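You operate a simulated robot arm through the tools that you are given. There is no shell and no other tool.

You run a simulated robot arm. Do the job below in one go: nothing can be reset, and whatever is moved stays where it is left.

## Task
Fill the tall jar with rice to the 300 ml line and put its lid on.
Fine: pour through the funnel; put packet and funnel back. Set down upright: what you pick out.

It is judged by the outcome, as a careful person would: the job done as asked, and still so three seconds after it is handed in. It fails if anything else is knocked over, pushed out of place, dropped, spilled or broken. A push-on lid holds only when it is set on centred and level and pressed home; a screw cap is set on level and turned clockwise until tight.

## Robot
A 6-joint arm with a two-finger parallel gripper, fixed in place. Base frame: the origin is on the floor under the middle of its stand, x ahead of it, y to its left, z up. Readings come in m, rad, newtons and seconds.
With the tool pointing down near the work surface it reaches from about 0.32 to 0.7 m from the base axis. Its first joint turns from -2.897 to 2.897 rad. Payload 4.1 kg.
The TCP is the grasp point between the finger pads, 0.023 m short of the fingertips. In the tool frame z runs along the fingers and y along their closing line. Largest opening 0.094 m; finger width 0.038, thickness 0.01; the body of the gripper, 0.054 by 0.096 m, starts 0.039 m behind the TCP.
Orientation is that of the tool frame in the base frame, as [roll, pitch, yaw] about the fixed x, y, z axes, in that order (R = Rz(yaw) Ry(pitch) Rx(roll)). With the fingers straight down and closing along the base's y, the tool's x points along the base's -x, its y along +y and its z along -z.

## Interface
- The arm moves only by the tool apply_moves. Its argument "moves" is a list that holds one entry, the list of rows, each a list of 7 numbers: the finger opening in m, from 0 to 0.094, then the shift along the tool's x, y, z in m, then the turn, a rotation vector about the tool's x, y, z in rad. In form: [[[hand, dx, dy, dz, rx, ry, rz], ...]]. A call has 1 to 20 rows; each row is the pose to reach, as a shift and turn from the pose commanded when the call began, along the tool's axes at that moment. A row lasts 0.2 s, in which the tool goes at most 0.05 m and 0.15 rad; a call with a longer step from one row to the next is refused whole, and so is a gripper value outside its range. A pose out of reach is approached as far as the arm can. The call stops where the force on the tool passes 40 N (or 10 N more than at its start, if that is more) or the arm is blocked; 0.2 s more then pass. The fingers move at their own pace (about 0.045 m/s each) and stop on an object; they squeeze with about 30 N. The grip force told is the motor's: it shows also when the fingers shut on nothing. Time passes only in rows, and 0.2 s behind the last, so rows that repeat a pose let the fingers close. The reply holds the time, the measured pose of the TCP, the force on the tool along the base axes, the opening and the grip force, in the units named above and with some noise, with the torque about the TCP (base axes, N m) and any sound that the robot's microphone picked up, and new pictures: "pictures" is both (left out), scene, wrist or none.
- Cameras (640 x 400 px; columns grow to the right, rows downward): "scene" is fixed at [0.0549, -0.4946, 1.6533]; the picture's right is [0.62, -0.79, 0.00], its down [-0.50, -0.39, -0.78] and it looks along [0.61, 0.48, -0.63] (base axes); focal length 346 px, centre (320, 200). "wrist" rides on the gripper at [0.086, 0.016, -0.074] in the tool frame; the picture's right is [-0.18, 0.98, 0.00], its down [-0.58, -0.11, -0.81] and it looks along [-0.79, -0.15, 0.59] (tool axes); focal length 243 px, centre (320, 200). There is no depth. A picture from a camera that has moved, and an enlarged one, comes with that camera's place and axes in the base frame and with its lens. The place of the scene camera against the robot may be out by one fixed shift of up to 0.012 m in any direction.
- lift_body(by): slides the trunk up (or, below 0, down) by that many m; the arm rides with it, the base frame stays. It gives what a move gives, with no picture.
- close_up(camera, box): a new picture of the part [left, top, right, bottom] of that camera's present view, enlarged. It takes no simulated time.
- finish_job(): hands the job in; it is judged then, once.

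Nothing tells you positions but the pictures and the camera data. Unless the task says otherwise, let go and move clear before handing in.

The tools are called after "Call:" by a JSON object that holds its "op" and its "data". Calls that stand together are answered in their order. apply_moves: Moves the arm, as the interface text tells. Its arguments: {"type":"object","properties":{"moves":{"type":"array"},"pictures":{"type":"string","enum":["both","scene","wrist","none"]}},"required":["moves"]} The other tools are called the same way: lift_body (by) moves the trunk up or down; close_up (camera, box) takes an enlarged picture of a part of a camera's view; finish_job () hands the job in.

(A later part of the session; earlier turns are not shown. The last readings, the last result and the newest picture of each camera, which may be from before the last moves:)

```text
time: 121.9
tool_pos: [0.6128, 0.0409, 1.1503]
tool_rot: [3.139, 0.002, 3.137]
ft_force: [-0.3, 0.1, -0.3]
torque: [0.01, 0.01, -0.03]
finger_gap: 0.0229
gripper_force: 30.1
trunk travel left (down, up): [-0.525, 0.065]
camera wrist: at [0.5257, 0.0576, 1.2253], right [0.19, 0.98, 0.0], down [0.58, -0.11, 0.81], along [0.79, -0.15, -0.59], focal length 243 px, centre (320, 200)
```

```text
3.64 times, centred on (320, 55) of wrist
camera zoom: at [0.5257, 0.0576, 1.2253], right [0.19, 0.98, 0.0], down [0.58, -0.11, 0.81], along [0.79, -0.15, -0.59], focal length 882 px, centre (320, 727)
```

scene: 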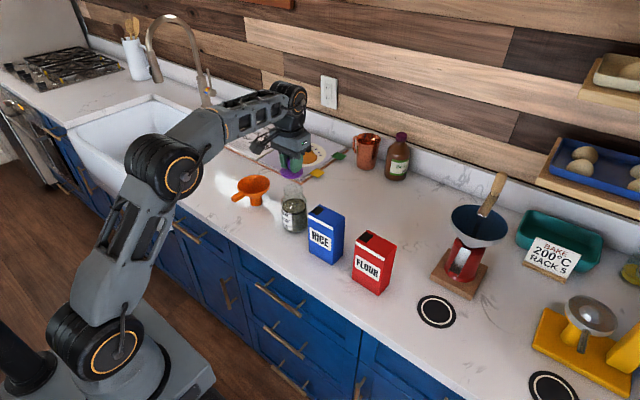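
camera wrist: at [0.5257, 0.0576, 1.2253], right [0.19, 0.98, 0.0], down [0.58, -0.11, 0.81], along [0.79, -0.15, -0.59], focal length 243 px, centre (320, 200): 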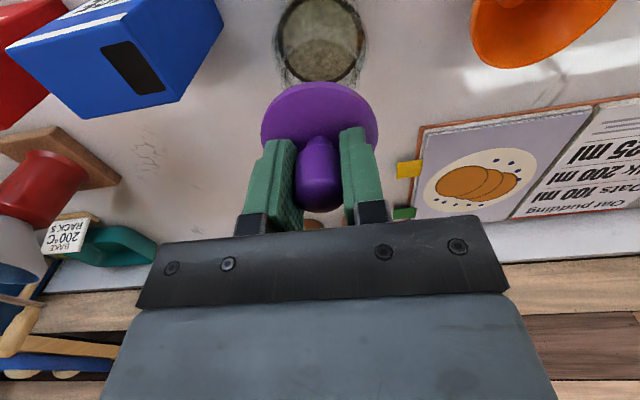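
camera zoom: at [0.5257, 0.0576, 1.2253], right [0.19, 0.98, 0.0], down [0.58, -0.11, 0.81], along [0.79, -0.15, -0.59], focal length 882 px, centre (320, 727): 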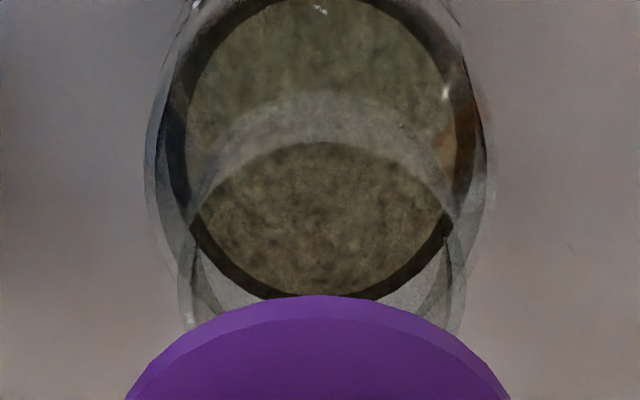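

The readings differ by 1–2 mm at this height. I'll bring the lid down to about 1 cm above the rim, where parallax is small, and compare again.

Call:
{"op": "apply_moves", "data": {"moves": [[[0.0, -0.001, 0, 0.015, 0, 0, 0], [0.0, -0.001, 0, 0.03, 0, 0, 0], [0.0, -0.001, 0, 0.042, 0, 0, 0], [0.0, -0.001, 0, 0.042, 0, 0, 0]]], "pictures": "both"}}

Call:
{"op": "close_up", "data": {"camera": "scene", "box": [275, 168, 315, 200]}}

Call:
{"op": "close_up", "data": {"camera": "wrist", "box": [250, 30, 390, 150]}}

```text
time: 122.9
tool_pos: [0.613, 0.0419, 1.1085]
tool_rot: [3.138, 0.002, 3.138]
ft_force: [0.2, 0.2, 0.3]
torque: [-0.01, 0.01, 0.0]
finger_gap: 0.0226
gripper_force: 30.1
trunk travel left (down, up): [-0.525, 0.065]
camera wrist: at [0.5266, 0.0589, 1.1825], right [0.19, 0.98, 0.0], down [0.58, -0.11, 0.81], along [0.79, -0.15, -0.59], focal length 243 px, centre (320, 200)
```

scene: 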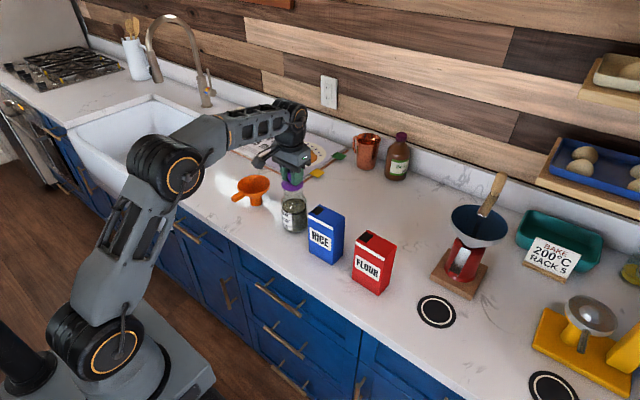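
wrist: 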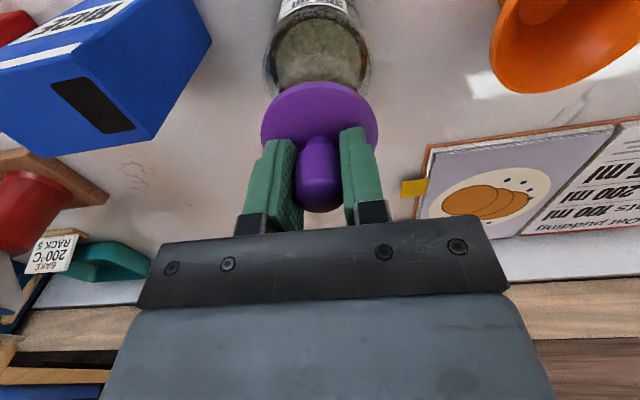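

```text
12.50 times, centred on (295, 184) of scene
camera zoom: at [0.0549, -0.4946, 1.6533], right [0.62, -0.79, 0.0], down [-0.5, -0.39, -0.78], along [0.61, 0.48, -0.63], focal length 4324 px, centre (632, 400)
```

zoom: 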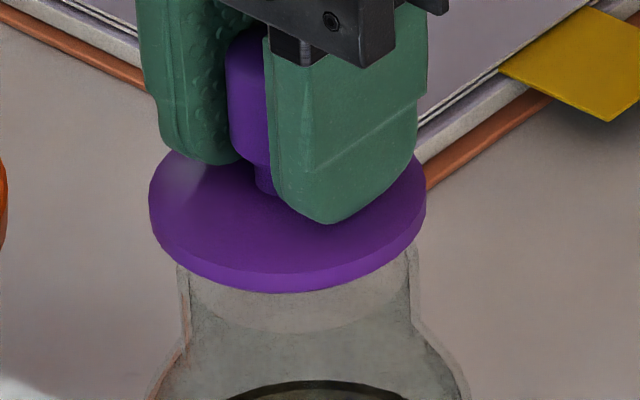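

```text
3.33 times, centred on (320, 90) of wrist
camera zoom: at [0.5266, 0.0589, 1.1825], right [0.19, 0.98, 0.0], down [0.58, -0.11, 0.81], along [0.79, -0.15, -0.59], focal length 809 px, centre (320, 567)
```

zoom: 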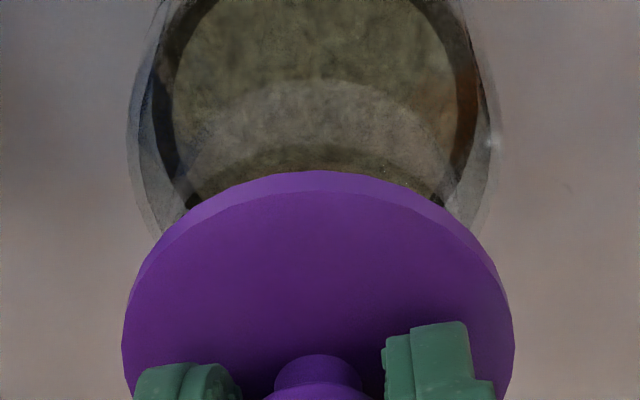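

In the scene view the lid sits about 1.5 mm to the left of the mouth axis. I'll correct by +1 mm in x and -1 mm in y and check again.

Call:
{"op": "apply_moves", "data": {"moves": [[[0.0, -0.001, -0.001, 0.004, 0, 0, 0], [0.0, -0.001, -0.001, 0.007, 0, 0, 0], [0.0, -0.001, -0.001, 0.007, 0, 0, 0]]], "pictures": "none"}}

Call:
{"op": "close_up", "data": {"camera": "scene", "box": [280, 174, 310, 198]}}

Call:
{"op": "close_up", "data": {"camera": "wrist", "box": [250, 20, 390, 110]}}

```text
time: 123.7
tool_pos: [0.615, 0.0393, 1.1013]
tool_rot: [3.14, 0.001, 3.138]
ft_force: [-0.3, -0.7, -0.6]
torque: [0.02, 0.01, -0.01]
finger_gap: 0.0228
gripper_force: 30.1
trunk travel left (down, up): [-0.525, 0.065]
```

```text
16.00 times, centred on (295, 186) of scene
camera zoom: at [0.0549, -0.4946, 1.6533], right [0.62, -0.79, 0.0], down [-0.5, -0.39, -0.78], along [0.61, 0.48, -0.63], focal length 5535 px, centre (720, 424)
```

zoom: 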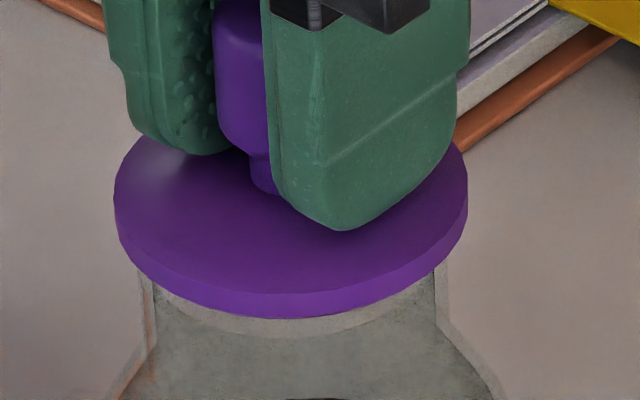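

```text
4.44 times, centred on (320, 65) of wrist
camera zoom: at [0.5275, 0.0572, 1.176], right [0.19, 0.98, 0.0], down [0.58, -0.11, 0.81], along [0.79, -0.15, -0.59], focal length 1078 px, centre (320, 800)
```

zoom: 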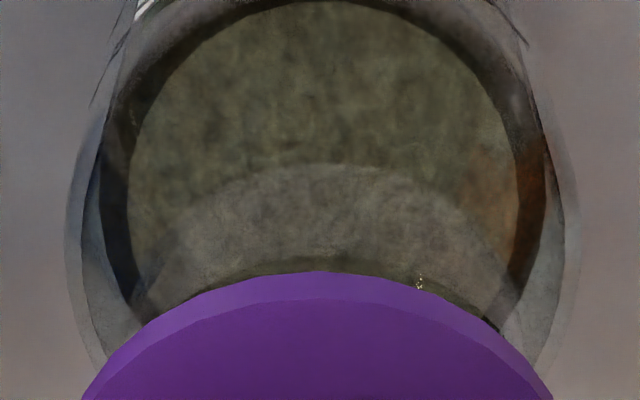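

Aligned to within a millimetre in the scene view. I'll lower slowly to find the contact height.

Call:
{"op": "apply_moves", "data": {"moves": [[[0.0, 0, 0, 0.0015, 0, 0, 0], [0.0, 0, 0, 0.003, 0, 0, 0], [0.0, 0, 0, 0.004, 0, 0, 0], [0.0, 0, 0, 0.004, 0, 0, 0]]], "pictures": "none"}}

Call:
{"op": "apply_moves", "data": {"moves": [[[0.0, 0, 0, 0.001, 0, 0, 0], [0.0, 0, 0, 0.001, 0, 0, 0]]], "pictures": "none"}}

Call:
{"op": "close_up", "data": {"camera": "scene", "box": [280, 174, 310, 198]}}

```text
time: 124.7
tool_pos: [0.6156, 0.0404, 1.0975]
tool_rot: [3.14, 0.002, 3.138]
ft_force: [-0.1, 0.5, 0.0]
torque: [-0.01, -0.01, -0.01]
finger_gap: 0.0225
gripper_force: 29.4
trunk travel left (down, up): [-0.525, 0.065]
```

```text
time: 125.3
tool_pos: [0.616, 0.0403, 1.0973]
tool_rot: [3.139, -0.001, 3.138]
ft_force: [0.6, 0.0, -0.8]
torque: [-0.01, 0.01, -0.03]
finger_gap: 0.0225
gripper_force: 30.2
trunk travel left (down, up): [-0.525, 0.065]
```

```text
16.00 times, centred on (295, 186) of scene
camera zoom: at [0.0549, -0.4946, 1.6533], right [0.62, -0.79, 0.0], down [-0.5, -0.39, -0.78], along [0.61, 0.48, -0.63], focal length 5535 px, centre (720, 424)
```

zoom: 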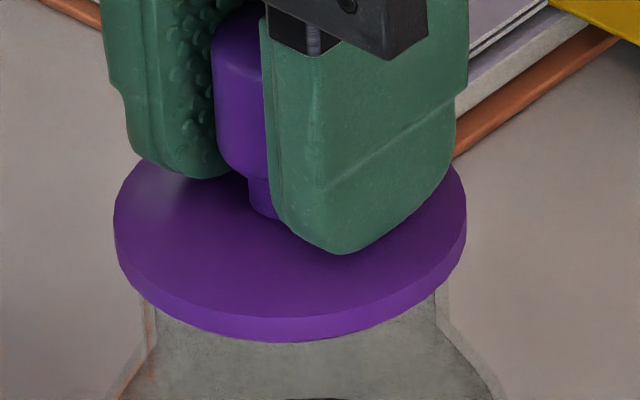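

Call:
{"op": "apply_moves", "data": {"moves": [[[0.0, 0, 0, 0.001, 0, 0, 0], [0.0, 0, 0, 0.001, 0, 0, 0]]], "pictures": "none"}}

Call:
{"op": "apply_moves", "data": {"moves": [[[0.0, 0, 0, 0.001, 0, 0, 0], [0.0, 0, 0, 0.001, 0, 0, 0]]], "pictures": "none"}}

Call:
{"op": "apply_moves", "data": {"moves": [[[0.0, 0, 0, 0.001, 0, 0, 0], [0.0, 0, 0, 0.001, 0, 0, 0]]], "pictures": "none"}}

```text
time: 125.9
tool_pos: [0.6151, 0.041, 1.0949]
tool_rot: [3.139, 0.001, 3.14]
ft_force: [0.0, -0.3, -0.2]
torque: [0.02, 0.01, 0.02]
finger_gap: 0.0227
gripper_force: 29.9
trunk travel left (down, up): [-0.525, 0.065]
```

```text
time: 126.5
tool_pos: [0.6157, 0.0397, 1.0948]
tool_rot: [3.139, 0.002, 3.138]
ft_force: [0.6, -0.3, -0.4]
torque: [0.01, 0.02, -0.02]
finger_gap: 0.0226
gripper_force: 29.7
trunk travel left (down, up): [-0.525, 0.065]
```

```text
time: 127.1
tool_pos: [0.6146, 0.0408, 1.093]
tool_rot: [3.141, 0.003, 3.139]
ft_force: [-0.4, 0.1, 1.4]
torque: [-0.04, 0.03, 0.04]
finger_gap: 0.0226
gripper_force: 29.8
trunk travel left (down, up): [-0.525, 0.065]
```

Contact begins right where the camera geometry predicts for a centred lid. I'll look once more before pressing.

Call:
{"op": "close_up", "data": {"camera": "scene", "box": [280, 174, 310, 198]}}

Call:
{"op": "apply_moves", "data": {"moves": [[[0.0, 0, 0, 0.0005, 0, 0, 0], [0.0, 0, 0, 0.001, 0, 0, 0], [0.0, 0, 0, 0.001, 0, 0, 0]]], "pictures": "wrist"}}

Call:
{"op": "close_up", "data": {"camera": "wrist", "box": [250, 20, 390, 130]}}

```text
16.00 times, centred on (295, 186) of scene
camera zoom: at [0.0549, -0.4946, 1.6533], right [0.62, -0.79, 0.0], down [-0.5, -0.39, -0.78], along [0.61, 0.48, -0.63], focal length 5535 px, centre (720, 424)
```

zoom: 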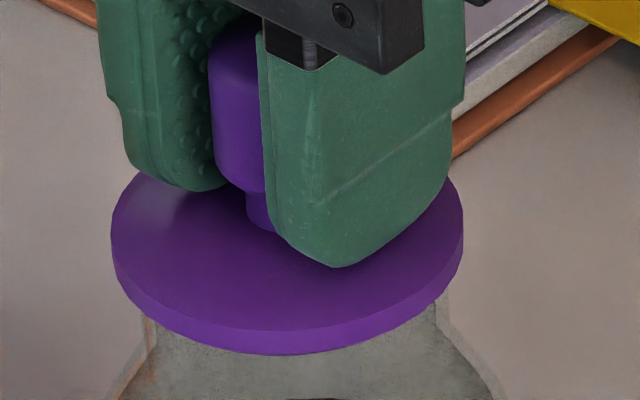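

```text
time: 127.9
tool_pos: [0.6143, 0.0406, 1.0938]
tool_rot: [3.139, 0.004, 3.137]
ft_force: [0.7, -1.0, 10.3]
torque: [-0.22, 0.09, 0.01]
finger_gap: 0.0228
gripper_force: 30.8
trunk travel left (down, up): [-0.525, 0.065]
camera wrist: at [0.5263, 0.0579, 1.1679], right [0.19, 0.98, 0.0], down [0.58, -0.11, 0.81], along [0.79, -0.15, -0.59], focal length 243 px, centre (320, 200)
```

wrist: 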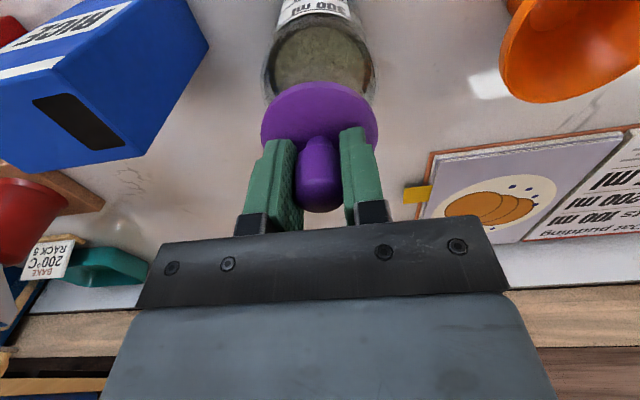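

```text
3.64 times, centred on (320, 75) of wrist
camera zoom: at [0.5263, 0.0579, 1.1679], right [0.19, 0.98, 0.0], down [0.58, -0.11, 0.81], along [0.79, -0.15, -0.59], focal length 882 px, centre (320, 654)
```

zoom: 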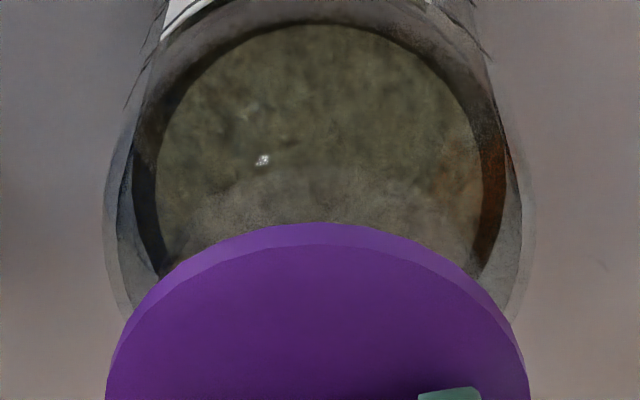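

First touch shows the load slightly to the near side, and the views suggest the lid is about 1 mm short in x. I'll lift 2 mm, shift +1.2 mm in x, and set down again.

Call:
{"op": "apply_moves", "data": {"moves": [[[0.0, 0, 0, -0.002, 0, 0, 0], [0.0, -0.0012, 0.0003, -0.003, 0, 0, 0], [0.0, -0.0012, 0.0003, -0.0015, 0, 0, 0], [0.0, -0.0012, 0.0003, -0.0005, 0, 0, 0], [0.0, -0.0012, 0.0003, 0.0, 0, 0, 0], [0.0, -0.0012, 0.0003, 0.0, 0, 0, 0]]], "pictures": "none"}}

Call:
{"op": "close_up", "data": {"camera": "scene", "box": [280, 174, 310, 198]}}

```text
time: 129.3
tool_pos: [0.6155, 0.0411, 1.093]
tool_rot: [3.14, 0.004, 3.138]
ft_force: [-0.6, 0.3, 6.4]
torque: [-0.13, 0.07, -0.01]
finger_gap: 0.0226
gripper_force: 30.7
trunk travel left (down, up): [-0.525, 0.065]
```

```text
16.00 times, centred on (295, 186) of scene
camera zoom: at [0.0549, -0.4946, 1.6533], right [0.62, -0.79, 0.0], down [-0.5, -0.39, -0.78], along [0.61, 0.48, -0.63], focal length 5535 px, centre (720, 424)
```

zoom: 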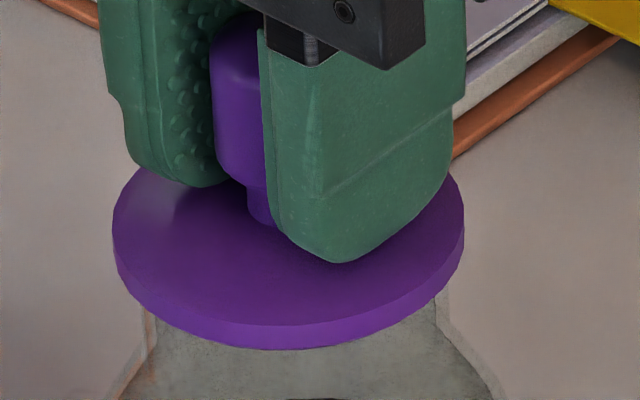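

The contact is now gentle and nearly central. I'll press down progressively and listen for a click.

Call:
{"op": "apply_moves", "data": {"moves": [[[0.0, 0, 0, 0.0005, 0, 0, 0], [0.0, 0, 0, 0.001, 0, 0, 0], [0.0, 0, 0, 0.0015, 0, 0, 0], [0.0, 0, 0, 0.002, 0, 0, 0], [0.0, 0, 0, 0.002, 0, 0, 0]]], "pictures": "none"}}

Call:
{"op": "close_up", "data": {"camera": "scene", "box": [280, 174, 310, 198]}}

```text
time: 130.5
tool_pos: [0.6141, 0.0427, 1.0931]
tool_rot: [3.139, 0.009, 3.139]
ft_force: [5.0, 1.6, 30.4]
torque: [-0.37, 0.07, 0.03]
finger_gap: 0.0228
gripper_force: 29.8
trunk travel left (down, up): [-0.525, 0.065]
```

```text
16.00 times, centred on (295, 186) of scene
camera zoom: at [0.0549, -0.4946, 1.6533], right [0.62, -0.79, 0.0], down [-0.5, -0.39, -0.78], along [0.61, 0.48, -0.63], focal length 5535 px, centre (720, 424)
```

zoom: 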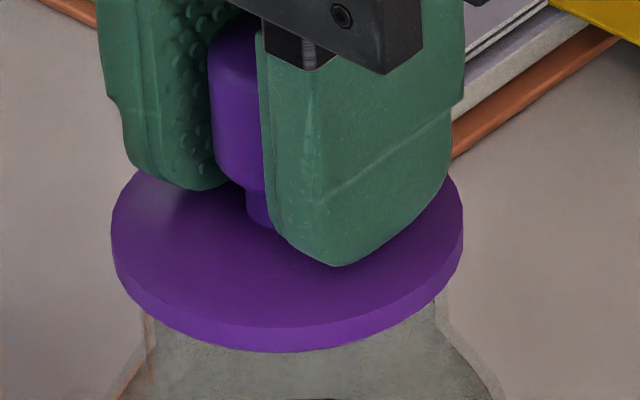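

30 N is on the lid and it sits flat, but I heard no click. I'll test gently whether it's already holding by easing up 2 mm past neutral and reading the force.

Call:
{"op": "apply_moves", "data": {"moves": [[[0.0, 0, 0, -0.001, 0, 0, 0], [0.0, 0, 0, -0.002, 0, 0, 0], [0.0, 0, 0, -0.003, 0, 0, 0], [0.0, 0, 0, -0.0035, 0, 0, 0], [0.0, 0, 0, -0.0035, 0, 0, 0]]], "pictures": "none"}}

Call:
{"op": "close_up", "data": {"camera": "scene", "box": [280, 174, 310, 198]}}

```text
time: 131.7
tool_pos: [0.6152, 0.0407, 1.0926]
tool_rot: [3.14, -0.002, 3.136]
ft_force: [2.1, 1.8, 5.8]
torque: [-0.02, -0.15, 0.05]
finger_gap: 0.0226
gripper_force: 29.9
trunk travel left (down, up): [-0.525, 0.065]
```

```text
16.00 times, centred on (295, 186) of scene
camera zoom: at [0.0549, -0.4946, 1.6533], right [0.62, -0.79, 0.0], down [-0.5, -0.39, -0.78], along [0.61, 0.48, -0.63], focal length 5535 px, centre (720, 424)
```

zoom: 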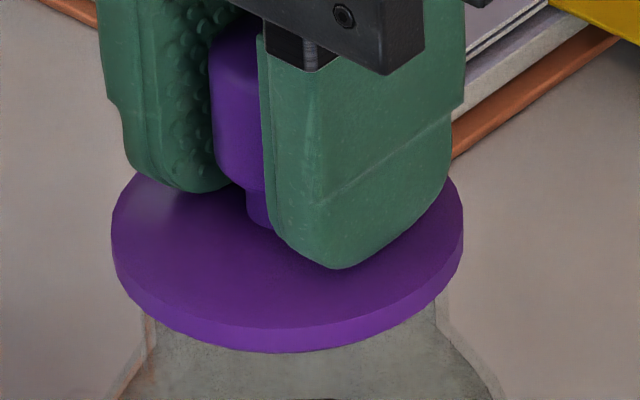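

The knob slid slightly in the fingers, so gripping limits how hard I can press. I'll lift a few millimetres, re-check the centring carefully, then set it down, release, and press from above with closed fingers.

Call:
{"op": "apply_moves", "data": {"moves": [[[0.0, 0, 0, -0.002, 0, 0, 0], [0.0, 0, 0, -0.005, 0, 0, 0], [0.0, 0, 0, -0.005, 0, 0, 0]]], "pictures": "wrist"}}

Call:
{"op": "close_up", "data": {"camera": "scene", "box": [280, 174, 310, 198]}}

Call:
{"op": "close_up", "data": {"camera": "wrist", "box": [260, 40, 380, 120]}}

Call:
{"op": "close_up", "data": {"camera": "wrist", "box": [250, 10, 390, 160]}}

```text
time: 132.5
tool_pos: [0.6158, 0.0405, 1.0987]
tool_rot: [3.141, 0.002, 3.136]
ft_force: [-0.2, -0.2, -0.2]
torque: [0.0, -0.02, 0.0]
finger_gap: 0.0227
gripper_force: 29.9
trunk travel left (down, up): [-0.525, 0.065]
camera wrist: at [0.5283, 0.0577, 1.1735], right [0.19, 0.98, 0.0], down [0.58, -0.11, 0.81], along [0.79, -0.15, -0.59], focal length 243 px, centre (320, 200)
```

wrist: 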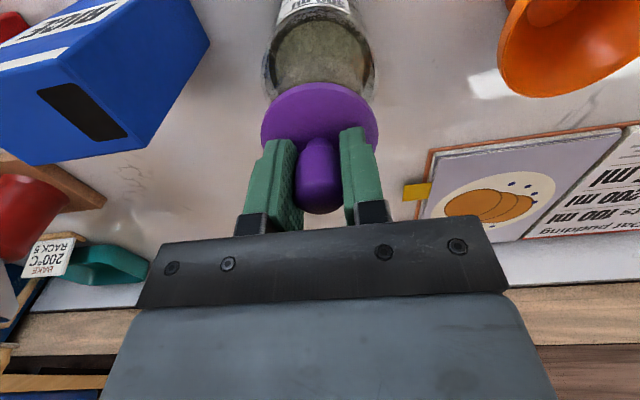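

```text
16.00 times, centred on (295, 186) of scene
camera zoom: at [0.0549, -0.4946, 1.6533], right [0.62, -0.79, 0.0], down [-0.5, -0.39, -0.78], along [0.61, 0.48, -0.63], focal length 5535 px, centre (720, 424)
```

zoom: 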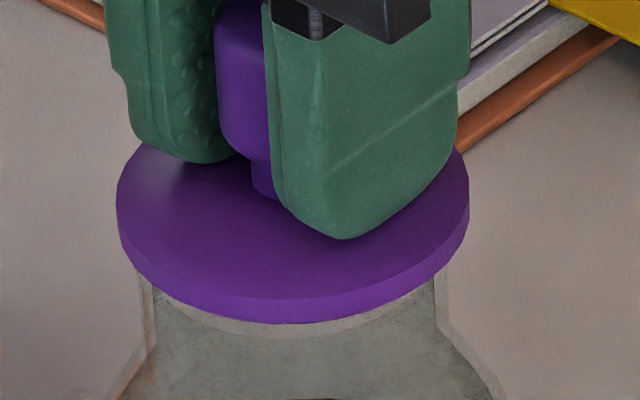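

```text
5.00 times, centred on (320, 80) of wrist
camera zoom: at [0.5283, 0.0577, 1.1735], right [0.19, 0.98, 0.0], down [0.58, -0.11, 0.81], along [0.79, -0.15, -0.59], focal length 1213 px, centre (320, 800)
```

zoom: 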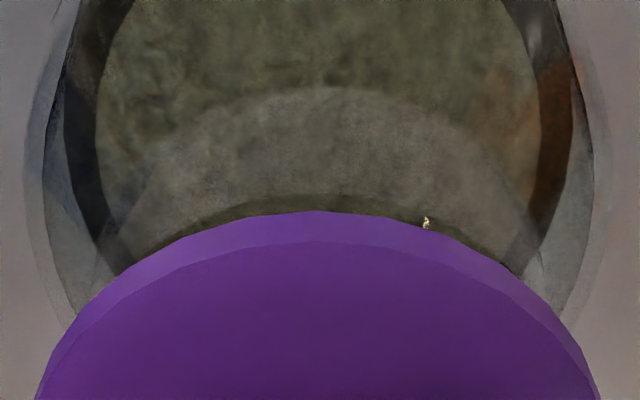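

```text
2.67 times, centred on (320, 85) of wrist
camera zoom: at [0.5283, 0.0577, 1.1735], right [0.19, 0.98, 0.0], down [0.58, -0.11, 0.81], along [0.79, -0.15, -0.59], focal length 647 px, centre (320, 507)
```

zoom: 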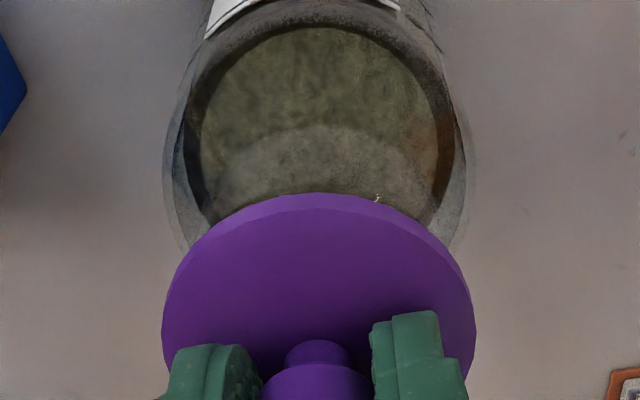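

Centred within about half a millimetre in both views. I'll set it down lightly and release.

Call:
{"op": "apply_moves", "data": {"moves": [[[0.0, 0, 0, 0.002, 0, 0, 0], [0.0, 0, 0, 0.004, 0, 0, 0], [0.0, 0, 0, 0.005, 0, 0, 0], [0.0, 0, 0, 0.005, 0, 0, 0]]], "pictures": "none"}}

```text
time: 133.5
tool_pos: [0.6162, 0.0403, 1.0939]
tool_rot: [3.141, 0.001, 3.138]
ft_force: [0.4, -0.5, 0.1]
torque: [0.04, 0.03, 0.02]
finger_gap: 0.0227
gripper_force: 29.4
trunk travel left (down, up): [-0.525, 0.065]
```

Call:
{"op": "apply_moves", "data": {"moves": [[[0.0, 0, 0, 0.0005, 0, 0, 0], [0.0, 0, 0, 0.001, 0, 0, 0], [0.0, 0, 0, 0.001, 0, 0, 0]]], "pictures": "none"}}

```text
time: 134.3
tool_pos: [0.6158, 0.0407, 1.0929]
tool_rot: [3.141, 0.004, 3.137]
ft_force: [-0.8, -0.7, 3.3]
torque: [-0.43, 0.2, -0.02]
finger_gap: 0.0228
gripper_force: 30.7
trunk travel left (down, up): [-0.525, 0.065]
heard: snap
```

I heard a "snap" as it touched down. I'll look before doing anything else.

Call:
{"op": "close_up", "data": {"camera": "scene", "box": [280, 174, 310, 198]}}

Call:
{"op": "close_up", "data": {"camera": "scene", "box": [255, 150, 335, 245]}}

Call:
{"op": "close_up", "data": {"camera": "wrist", "box": [240, 0, 400, 200]}}

```text
16.00 times, centred on (295, 186) of scene
camera zoom: at [0.0549, -0.4946, 1.6533], right [0.62, -0.79, 0.0], down [-0.5, -0.39, -0.78], along [0.61, 0.48, -0.63], focal length 5535 px, centre (720, 424)
```

zoom: 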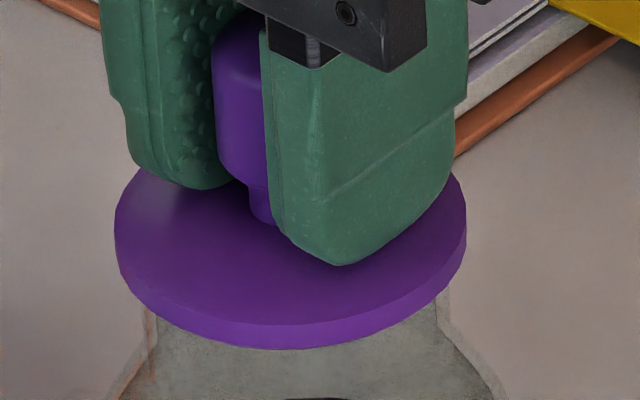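

```text
4.21 times, centred on (295, 198) of scene
camera zoom: at [0.0549, -0.4946, 1.6533], right [0.62, -0.79, 0.0], down [-0.5, -0.39, -0.78], along [0.61, 0.48, -0.63], focal length 1457 px, centre (425, 210)
```

zoom: 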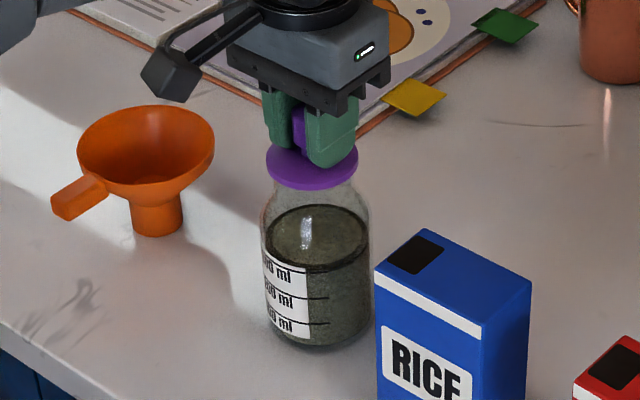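

```text
2.00 times, centred on (320, 100) of wrist
camera zoom: at [0.5276, 0.0581, 1.1679], right [0.19, 0.98, 0.0], down [0.58, -0.11, 0.81], along [0.79, -0.15, -0.59], focal length 485 px, centre (320, 400)
```

zoom: 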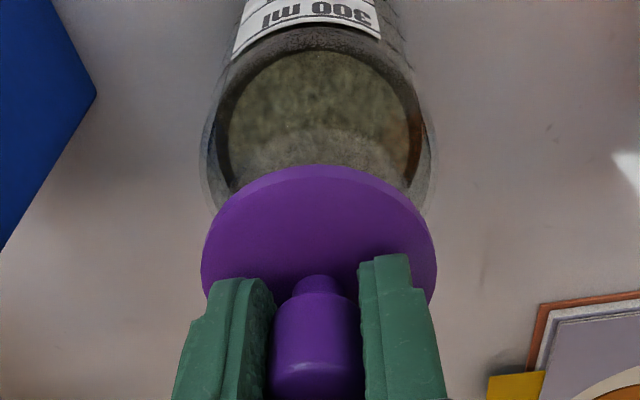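

The lid looks level and seated. I'll press a little more to make sure it's home, then test by easing up slightly.

Call:
{"op": "apply_moves", "data": {"moves": [[[0.0, 0, 0, 0.0007, 0, 0, 0], [0.0, 0, 0, 0.0014, 0, 0, 0], [0.0, 0, 0, 0.0014, 0, 0, 0]]], "pictures": "none"}}

Call:
{"op": "apply_moves", "data": {"moves": [[[0.0, 0, 0, -0.001, 0, 0, 0], [0.0, 0, 0, -0.002, 0, 0, 0], [0.0, 0, 0, -0.0025, 0, 0, 0], [0.0, 0, 0, -0.0025, 0, 0, 0]]], "pictures": "none"}}

```text
time: 135.1
tool_pos: [0.6159, 0.0422, 1.0926]
tool_rot: [3.138, 0.008, 3.139]
ft_force: [0.5, 0.2, 16.9]
torque: [-0.41, 0.32, -0.02]
finger_gap: 0.0227
gripper_force: 30.4
trunk travel left (down, up): [-0.525, 0.065]
```

```text
time: 136.1
tool_pos: [0.6148, 0.0417, 1.0937]
tool_rot: [3.14, -0.002, 3.139]
ft_force: [0.7, -0.6, 6.1]
torque: [-0.39, -0.28, 0.02]
finger_gap: 0.0228
gripper_force: 29.8
trunk travel left (down, up): [-0.525, 0.065]
```

Call:
{"op": "apply_moves", "data": {"moves": [[[0.0, 0, 0, -0.001, 0, 0, 0], [0.0, 0, 0, -0.0015, 0, 0, 0], [0.0, 0, 0, -0.0015, 0, 0, 0]]], "pictures": "none"}}

Call:
{"op": "close_up", "data": {"camera": "scene", "box": [280, 174, 310, 198]}}

```text
time: 136.9
tool_pos: [0.6151, 0.0415, 1.0948]
tool_rot: [3.141, 0.002, 3.139]
ft_force: [0.5, 0.1, 0.2]
torque: [-0.05, 0.0, 0.01]
finger_gap: 0.0225
gripper_force: 30.3
trunk travel left (down, up): [-0.525, 0.065]
heard: snap
```

```text
16.00 times, centred on (295, 186) of scene
camera zoom: at [0.0549, -0.4946, 1.6533], right [0.62, -0.79, 0.0], down [-0.5, -0.39, -0.78], along [0.61, 0.48, -0.63], focal length 5535 px, centre (720, 424)
```

zoom: 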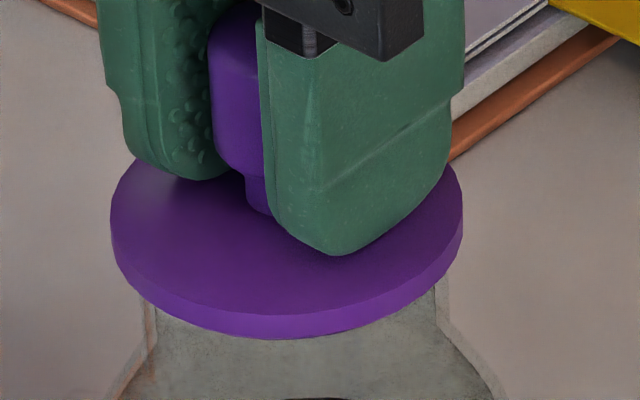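

A second snap as I eased up: I pulled it off again with the test. I'll raise slightly and check that the lid is still centred in the grip.

Call:
{"op": "apply_moves", "data": {"moves": [[[0.0, 0, 0, -0.002, 0, 0, 0], [0.0, 0, 0, -0.003, 0, 0, 0], [0.0, 0, 0, -0.003, 0, 0, 0]]], "pictures": "none"}}

Call:
{"op": "close_up", "data": {"camera": "scene", "box": [280, 174, 310, 198]}}

Call:
{"op": "close_up", "data": {"camera": "wrist", "box": [260, 40, 380, 120]}}

Call:
{"op": "close_up", "data": {"camera": "scene", "box": [255, 150, 335, 245]}}

```text
time: 137.7
tool_pos: [0.6155, 0.0393, 1.0984]
tool_rot: [3.141, 0.001, 3.138]
ft_force: [-0.1, 0.3, -0.6]
torque: [0.0, 0.0, 0.05]
finger_gap: 0.0223
gripper_force: 29.4
trunk travel left (down, up): [-0.525, 0.065]
```

```text
16.00 times, centred on (295, 186) of scene
camera zoom: at [0.0549, -0.4946, 1.6533], right [0.62, -0.79, 0.0], down [-0.5, -0.39, -0.78], along [0.61, 0.48, -0.63], focal length 5535 px, centre (720, 424)
```

zoom: 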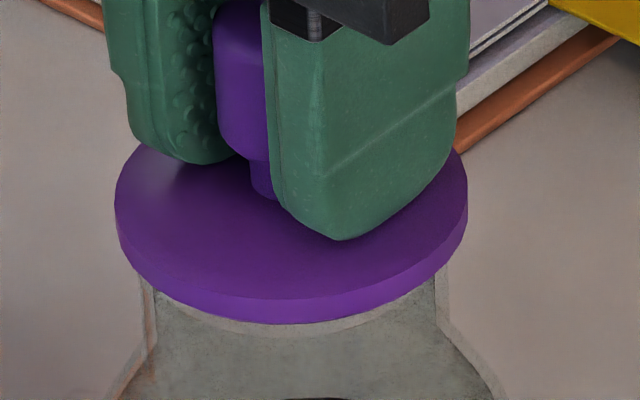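

```text
5.00 times, centred on (320, 80) of wrist
camera zoom: at [0.5283, 0.058, 1.173], right [0.19, 0.98, 0.0], down [0.58, -0.11, 0.81], along [0.79, -0.15, -0.59], focal length 1213 px, centre (320, 800)
```

zoom: 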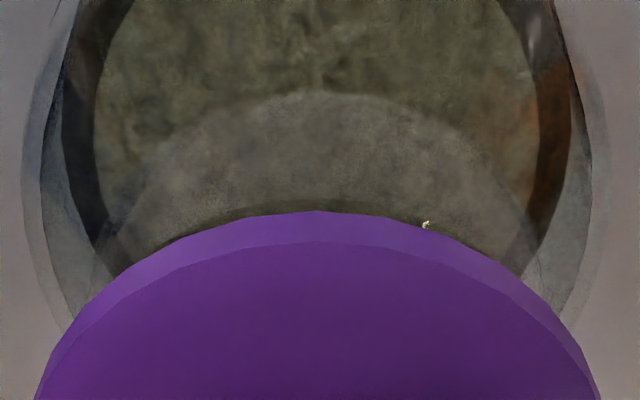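

```text
4.21 times, centred on (295, 198) of scene
camera zoom: at [0.0549, -0.4946, 1.6533], right [0.62, -0.79, 0.0], down [-0.5, -0.39, -0.78], along [0.61, 0.48, -0.63], focal length 1457 px, centre (425, 210)
```

zoom: 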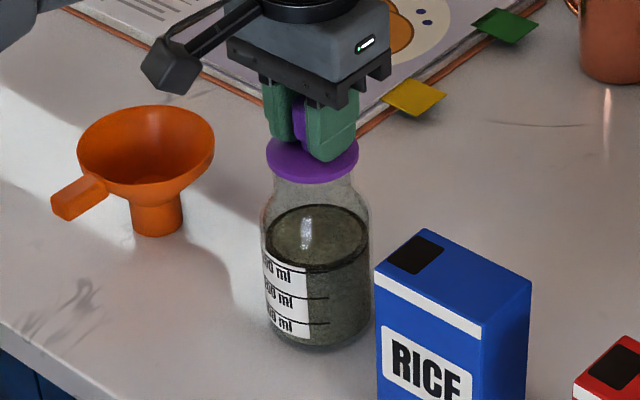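

The lid is still centred, and the jar and rice are unchanged. I'll lower it again until it snaps, press it home, and this time release without lifting.

Call:
{"op": "apply_moves", "data": {"moves": [[[0.0, 0, 0, 0.002, 0, 0, 0], [0.0, 0, 0, 0.004, 0, 0, 0], [0.0, 0, 0, 0.005, 0, 0, 0], [0.0, 0, 0, 0.006, 0, 0, 0], [0.0, 0, 0, 0.006, 0, 0, 0]]], "pictures": "none"}}

```text
time: 138.9
tool_pos: [0.6154, 0.042, 1.0927]
tool_rot: [3.139, 0.004, 3.135]
ft_force: [-0.3, -1.0, 6.1]
torque: [-0.47, 0.18, 0.01]
finger_gap: 0.0226
gripper_force: 30.1
trunk travel left (down, up): [-0.525, 0.065]
heard: snap
```

Snap again. I'll press on to about 20–25 N to bring it fully home.

Call:
{"op": "apply_moves", "data": {"moves": [[[0.0, 0, 0, 0.0008, 0, 0, 0], [0.0, 0, 0, 0.0016, 0, 0, 0], [0.0, 0, 0, 0.002, 0, 0, 0], [0.0, 0, 0, 0.002, 0, 0, 0]]], "pictures": "none"}}

Call:
{"op": "close_up", "data": {"camera": "scene", "box": [280, 174, 310, 198]}}

```text
time: 139.9
tool_pos: [0.6145, 0.0426, 1.0929]
tool_rot: [3.138, 0.007, 3.139]
ft_force: [4.1, -0.9, 24.5]
torque: [-0.45, 0.11, -0.01]
finger_gap: 0.0225
gripper_force: 29.9
trunk travel left (down, up): [-0.525, 0.065]
```

```text
16.00 times, centred on (295, 186) of scene
camera zoom: at [0.0549, -0.4946, 1.6533], right [0.62, -0.79, 0.0], down [-0.5, -0.39, -0.78], along [0.61, 0.48, -0.63], focal length 5535 px, centre (720, 424)
```

zoom: 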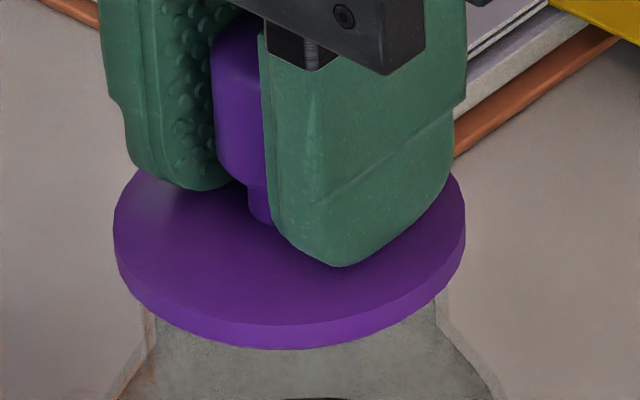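

Pressed at about 25 N and the lid is level. I'll ease most of that off, staying slightly in contact, then open the fingers.

Call:
{"op": "apply_moves", "data": {"moves": [[[0.0, 0, 0, -0.0007, 0, 0, 0], [0.0, 0, 0, -0.0013, 0, 0, 0], [0.0, 0, 0, -0.0013, 0, 0, 0]]], "pictures": "none"}}

```text
time: 140.7
tool_pos: [0.615, 0.0426, 1.0927]
tool_rot: [3.14, 0.005, 3.136]
ft_force: [4.5, -1.5, 24.7]
torque: [-0.42, -0.23, 0.0]
finger_gap: 0.0228
gripper_force: 29.7
trunk travel left (down, up): [-0.525, 0.065]
```

Call:
{"op": "apply_moves", "data": {"moves": [[[0.0, 0, 0, -0.0007, 0, 0, 0], [0.0, 0, 0, -0.0012, 0, 0, 0], [0.0, 0, 0, -0.0012, 0, 0, 0]]], "pictures": "none"}}

```text
time: 141.5
tool_pos: [0.6154, 0.0413, 1.0921]
tool_rot: [3.141, 0.002, 3.137]
ft_force: [1.2, -2.6, 15.4]
torque: [-0.43, -0.21, -0.02]
finger_gap: 0.0229
gripper_force: 30.1
trunk travel left (down, up): [-0.525, 0.065]
```

Call:
{"op": "apply_moves", "data": {"moves": [[[0.0, 0, 0, -0.0005, 0, 0, 0], [0.0, 0, 0, -0.0007, 0, 0, 0], [0.0, 0, 0, -0.0007, 0, 0, 0]]], "pictures": "none"}}

```text
time: 142.3
tool_pos: [0.6146, 0.0407, 1.0931]
tool_rot: [-3.142, 0.001, 3.136]
ft_force: [-1.3, -3.0, 4.2]
torque: [-0.47, -0.08, -0.05]
finger_gap: 0.0226
gripper_force: 30.2
trunk travel left (down, up): [-0.525, 0.065]
```

Only about 4 N is left. I'll open the fingers now without moving the hand.

Call:
{"op": "apply_moves", "data": {"moves": [[[0.024, 0, 0, 0, 0, 0, 0], [0.026, 0, 0, 0, 0, 0, 0], [0.03, 0, 0, 0, 0, 0, 0], [0.04, 0, 0, 0, 0, 0, 0], [0.05, 0, 0, 0, 0, 0, 0], [0.05, 0, 0, 0, 0, 0, 0]]], "pictures": "wrist"}}

Call:
{"op": "close_up", "data": {"camera": "scene", "box": [280, 174, 310, 198]}}

```text
time: 143.7
tool_pos: [0.6166, 0.0411, 1.0952]
tool_rot: [3.14, 0.001, 3.138]
ft_force: [0.0, 1.2, -0.3]
torque: [-0.03, 0.02, 0.01]
finger_gap: 0.0499
gripper_force: 0.0
trunk travel left (down, up): [-0.525, 0.065]
camera wrist: at [0.5284, 0.0588, 1.1682], right [0.19, 0.98, 0.0], down [0.58, -0.11, 0.81], along [0.79, -0.15, -0.59], focal length 243 px, centre (320, 200)
```

wrist: 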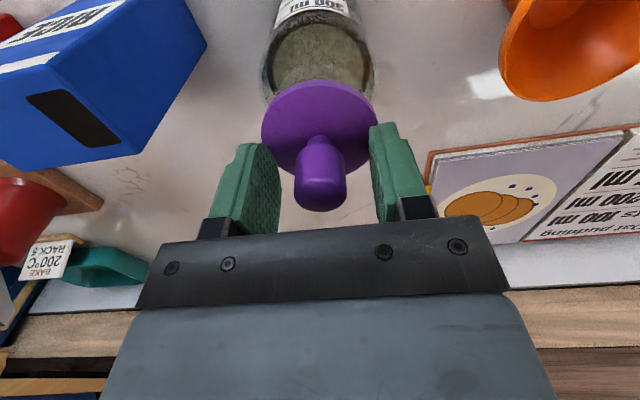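

```text
16.00 times, centred on (295, 186) of scene
camera zoom: at [0.0549, -0.4946, 1.6533], right [0.62, -0.79, 0.0], down [-0.5, -0.39, -0.78], along [0.61, 0.48, -0.63], focal length 5535 px, centre (720, 424)
```

zoom: 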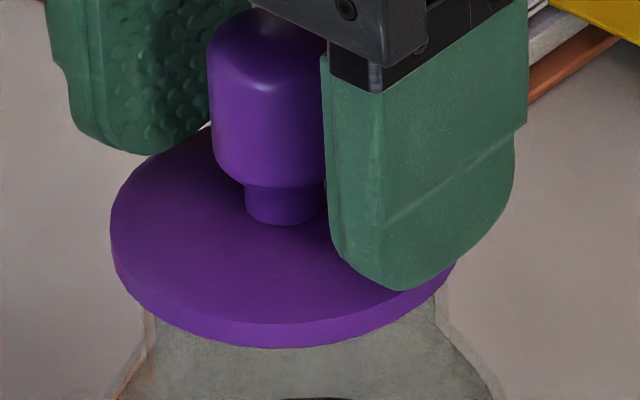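

Released without any further sound. I'll raise the hand straight up and inspect the lid.

Call:
{"op": "apply_moves", "data": {"moves": [[[0.05, 0, 0, -0.02, 0, 0, 0], [0.06, 0, 0, -0.05, 0, 0, 0], [0.06, 0, 0, -0.09, 0, 0, 0], [0.06, 0, 0, -0.09, 0, 0, 0]]], "pictures": "both"}}

Call:
{"op": "close_up", "data": {"camera": "scene", "box": [278, 166, 314, 202]}}

Call:
{"op": "close_up", "data": {"camera": "wrist", "box": [240, 0, 400, 140]}}

```text
time: 144.7
tool_pos: [0.6142, 0.0379, 1.1827]
tool_rot: [3.14, 0.002, 3.136]
ft_force: [-0.6, 0.0, 0.2]
torque: [-0.01, -0.02, -0.02]
finger_gap: 0.0601
gripper_force: 0.0
trunk travel left (down, up): [-0.525, 0.065]
camera wrist: at [0.5268, 0.0556, 1.2577], right [0.19, 0.98, 0.0], down [0.58, -0.11, 0.81], along [0.79, -0.15, -0.59], focal length 243 px, centre (320, 200)
```

scene: 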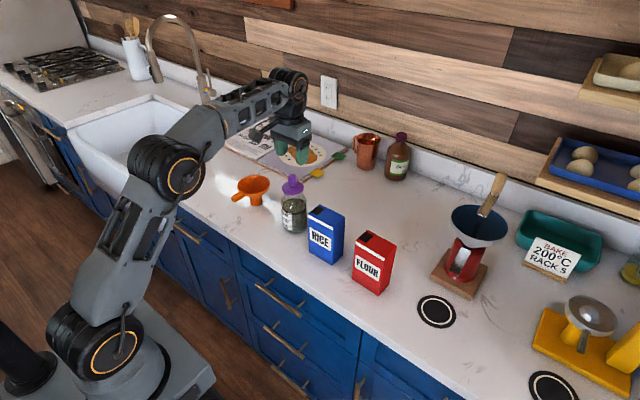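
wrist: 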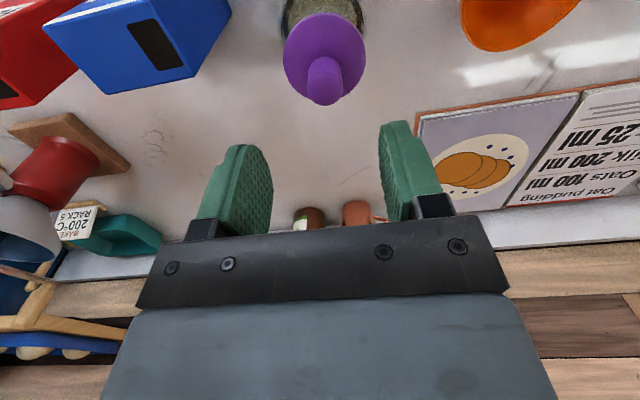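

```text
11.11 times, centred on (296, 184) of scene
camera zoom: at [0.0549, -0.4946, 1.6533], right [0.62, -0.79, 0.0], down [-0.5, -0.39, -0.78], along [0.61, 0.48, -0.63], focal length 3844 px, centre (587, 378)
```

zoom: 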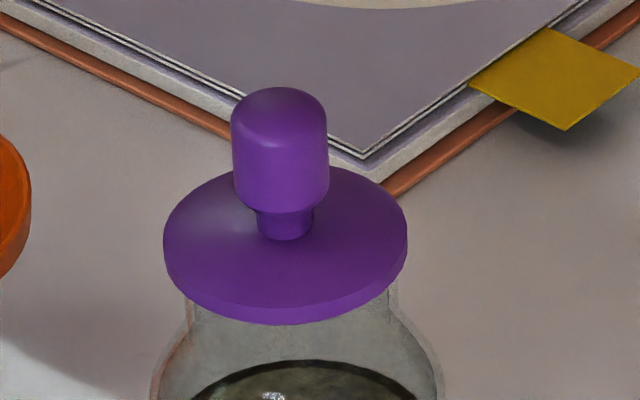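

```text
2.86 times, centred on (320, 70) of wrist
camera zoom: at [0.5268, 0.0556, 1.2577], right [0.19, 0.98, 0.0], down [0.58, -0.11, 0.81], along [0.79, -0.15, -0.59], focal length 693 px, centre (320, 571)
```

zoom: 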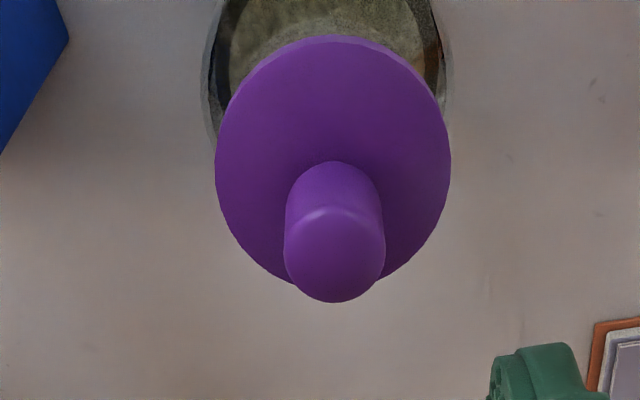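

The lid sits level on the jar and the jar hasn't moved. I'll back the hand away to get a clear view of the lid, neck and surroundings.

Call:
{"op": "apply_moves", "data": {"moves": [[[0.06, 0.03, 0, -0.01, 0, 0, 0], [0.06, 0.07, 0, -0.01, 0, 0, 0], [0.06, 0.11, 0, 0.0, 0, 0, 0], [0.06, 0.15, 0, 0.01, 0, 0, 0], [0.06, 0.15, 0, 0.02, 0, 0, 0], [0.06, 0.15, 0, 0.02, 0, 0, 0]]], "pictures": "both"}}

Call:
{"op": "close_up", "data": {"camera": "wrist", "box": [260, 40, 400, 180]}}

Call:
{"op": "close_up", "data": {"camera": "scene", "box": [200, 150, 400, 310]}}

Call:
{"op": "close_up", "data": {"camera": "scene", "box": [280, 172, 310, 196]}}

```text
time: 146.1
tool_pos: [0.4637, 0.0425, 1.1633]
tool_rot: [3.141, 0.0, 3.138]
ft_force: [0.2, -0.2, -0.6]
torque: [0.02, 0.02, -0.02]
finger_gap: 0.0599
gripper_force: 0.0
trunk travel left (down, up): [-0.525, 0.065]
camera wrist: at [0.3765, 0.0589, 1.2378], right [0.19, 0.98, 0.0], down [0.58, -0.11, 0.81], along [0.79, -0.15, -0.59], focal length 243 px, centre (320, 200)
```

scene: 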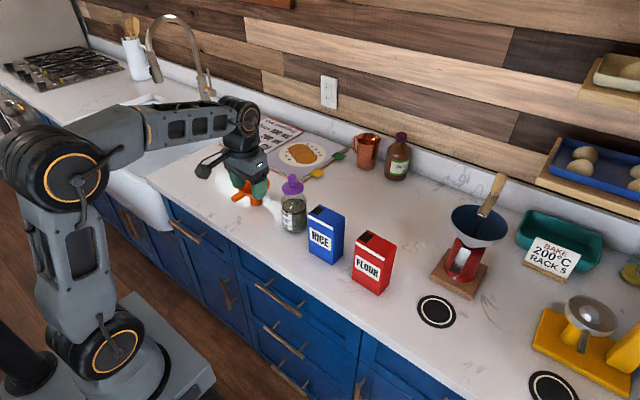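
wrist: 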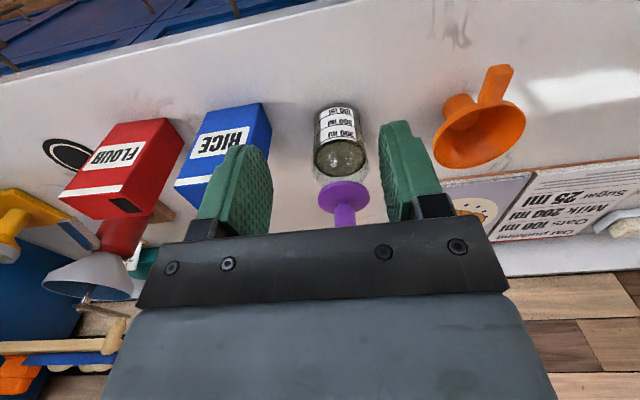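

```text
2.86 times, centred on (330, 110) of wrist
camera zoom: at [0.3765, 0.0589, 1.2378], right [0.19, 0.98, 0.0], down [0.58, -0.11, 0.81], along [0.79, -0.15, -0.59], focal length 693 px, centre (291, 457)
```

zoom: 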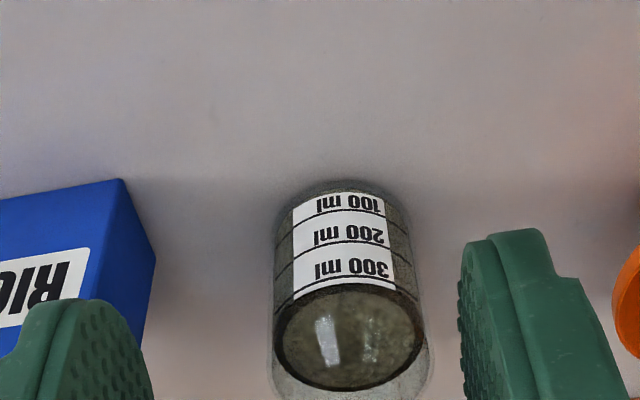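

```text
2.50 times, centred on (300, 230) of scene
camera zoom: at [0.0549, -0.4946, 1.6533], right [0.62, -0.79, 0.0], down [-0.5, -0.39, -0.78], along [0.61, 0.48, -0.63], focal length 865 px, centre (370, 125)
```

zoom: 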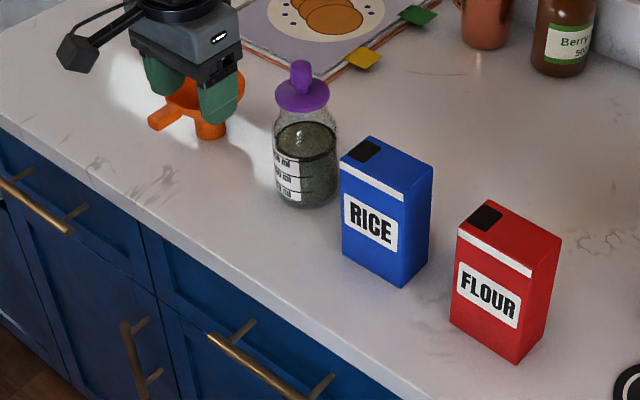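

```text
16.00 times, centred on (295, 184) of scene
camera zoom: at [0.0549, -0.4946, 1.6533], right [0.62, -0.79, 0.0], down [-0.5, -0.39, -0.78], along [0.61, 0.48, -0.63], focal length 5535 px, centre (720, 456)
```

zoom: 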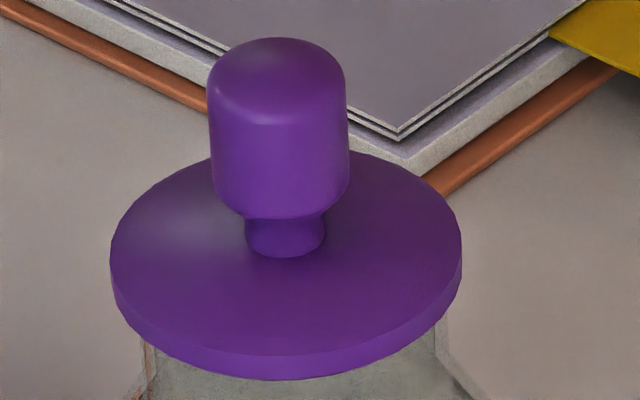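

The lid sits level and centred on the jar, and the rice is at the 300 ml line. Packet and funnel are back upright in their places, and the counter is clean. I'll move the arm well clear and take a last look.

Call:
{"op": "apply_moves", "data": {"moves": [[[0.06, 0.02, 0, -0.04, 0, 0, 0], [0.06, 0.05, 0, -0.075, 0, 0, 0], [0.06, 0.08, 0, -0.11, 0, 0, 0], [0.06, 0.11, 0, -0.14, 0, 0, 0], [0.06, 0.11, 0, -0.14, 0, 0, 0], [0.06, 0.11, 0, -0.14, 0, 0, 0]]], "pictures": "both"}}

Call:
{"op": "close_up", "data": {"camera": "scene", "box": [210, 150, 370, 280]}}

Call:
{"op": "close_up", "data": {"camera": "scene", "box": [270, 165, 320, 240]}}

```text
time: 147.5
tool_pos: [0.3553, 0.0418, 1.3017]
tool_rot: [3.14, 0.001, 3.139]
ft_force: [-0.2, -0.2, -0.4]
torque: [-0.02, 0.04, 0.01]
finger_gap: 0.0597
gripper_force: 0.1
trunk travel left (down, up): [-0.525, 0.065]
camera wrist: at [0.2678, 0.0595, 1.3769], right [0.19, 0.98, 0.0], down [0.58, -0.11, 0.81], along [0.79, -0.15, -0.59], focal length 243 px, centre (320, 200)
```

scene: 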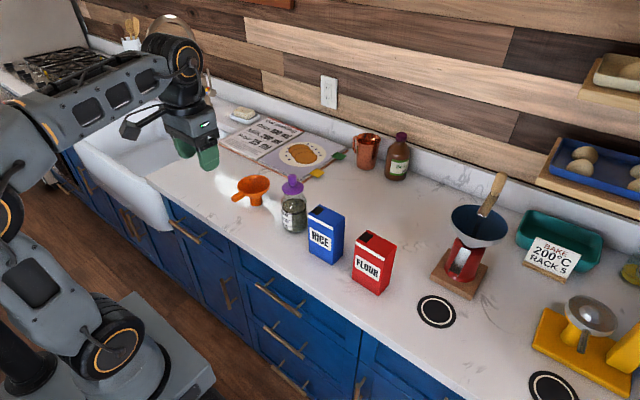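
wrist: 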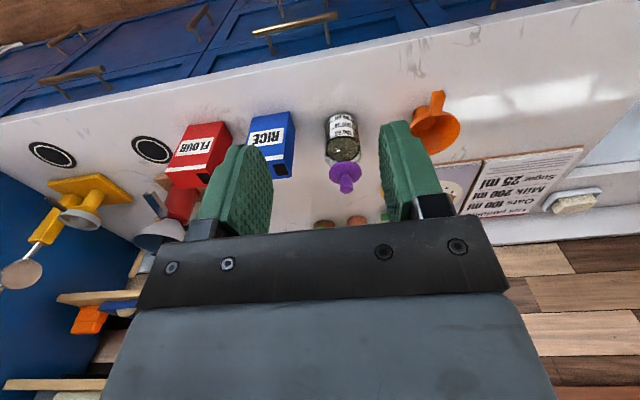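

```text
3.08 times, centred on (290, 215) of scene
camera zoom: at [0.0549, -0.4946, 1.6533], right [0.62, -0.79, 0.0], down [-0.5, -0.39, -0.78], along [0.61, 0.48, -0.63], focal length 1064 px, centre (412, 154)
```

zoom: 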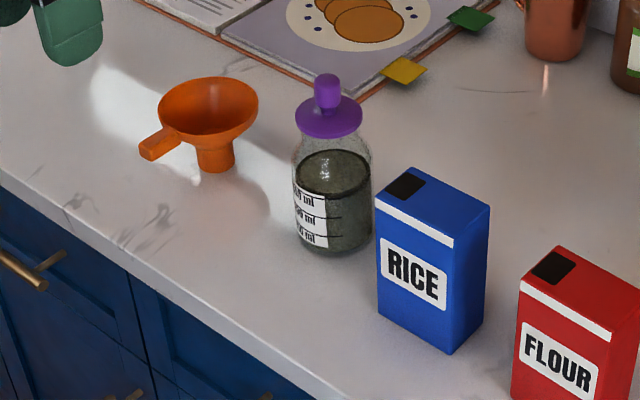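

```text
5.33 times, centred on (295, 202) of scene
camera zoom: at [0.0549, -0.4946, 1.6533], right [0.62, -0.79, 0.0], down [-0.5, -0.39, -0.78], along [0.61, 0.48, -0.63], focal length 1845 px, centre (453, 187)
```

zoom: 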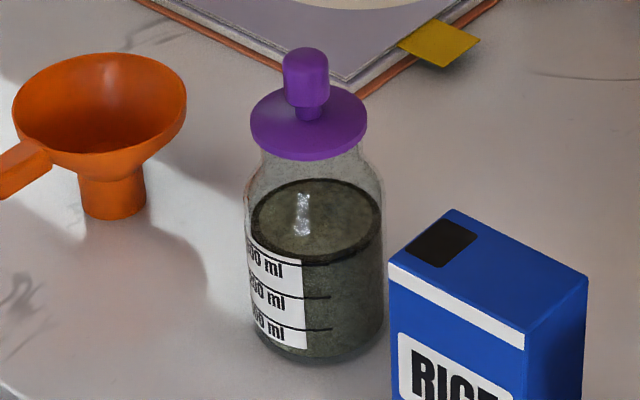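

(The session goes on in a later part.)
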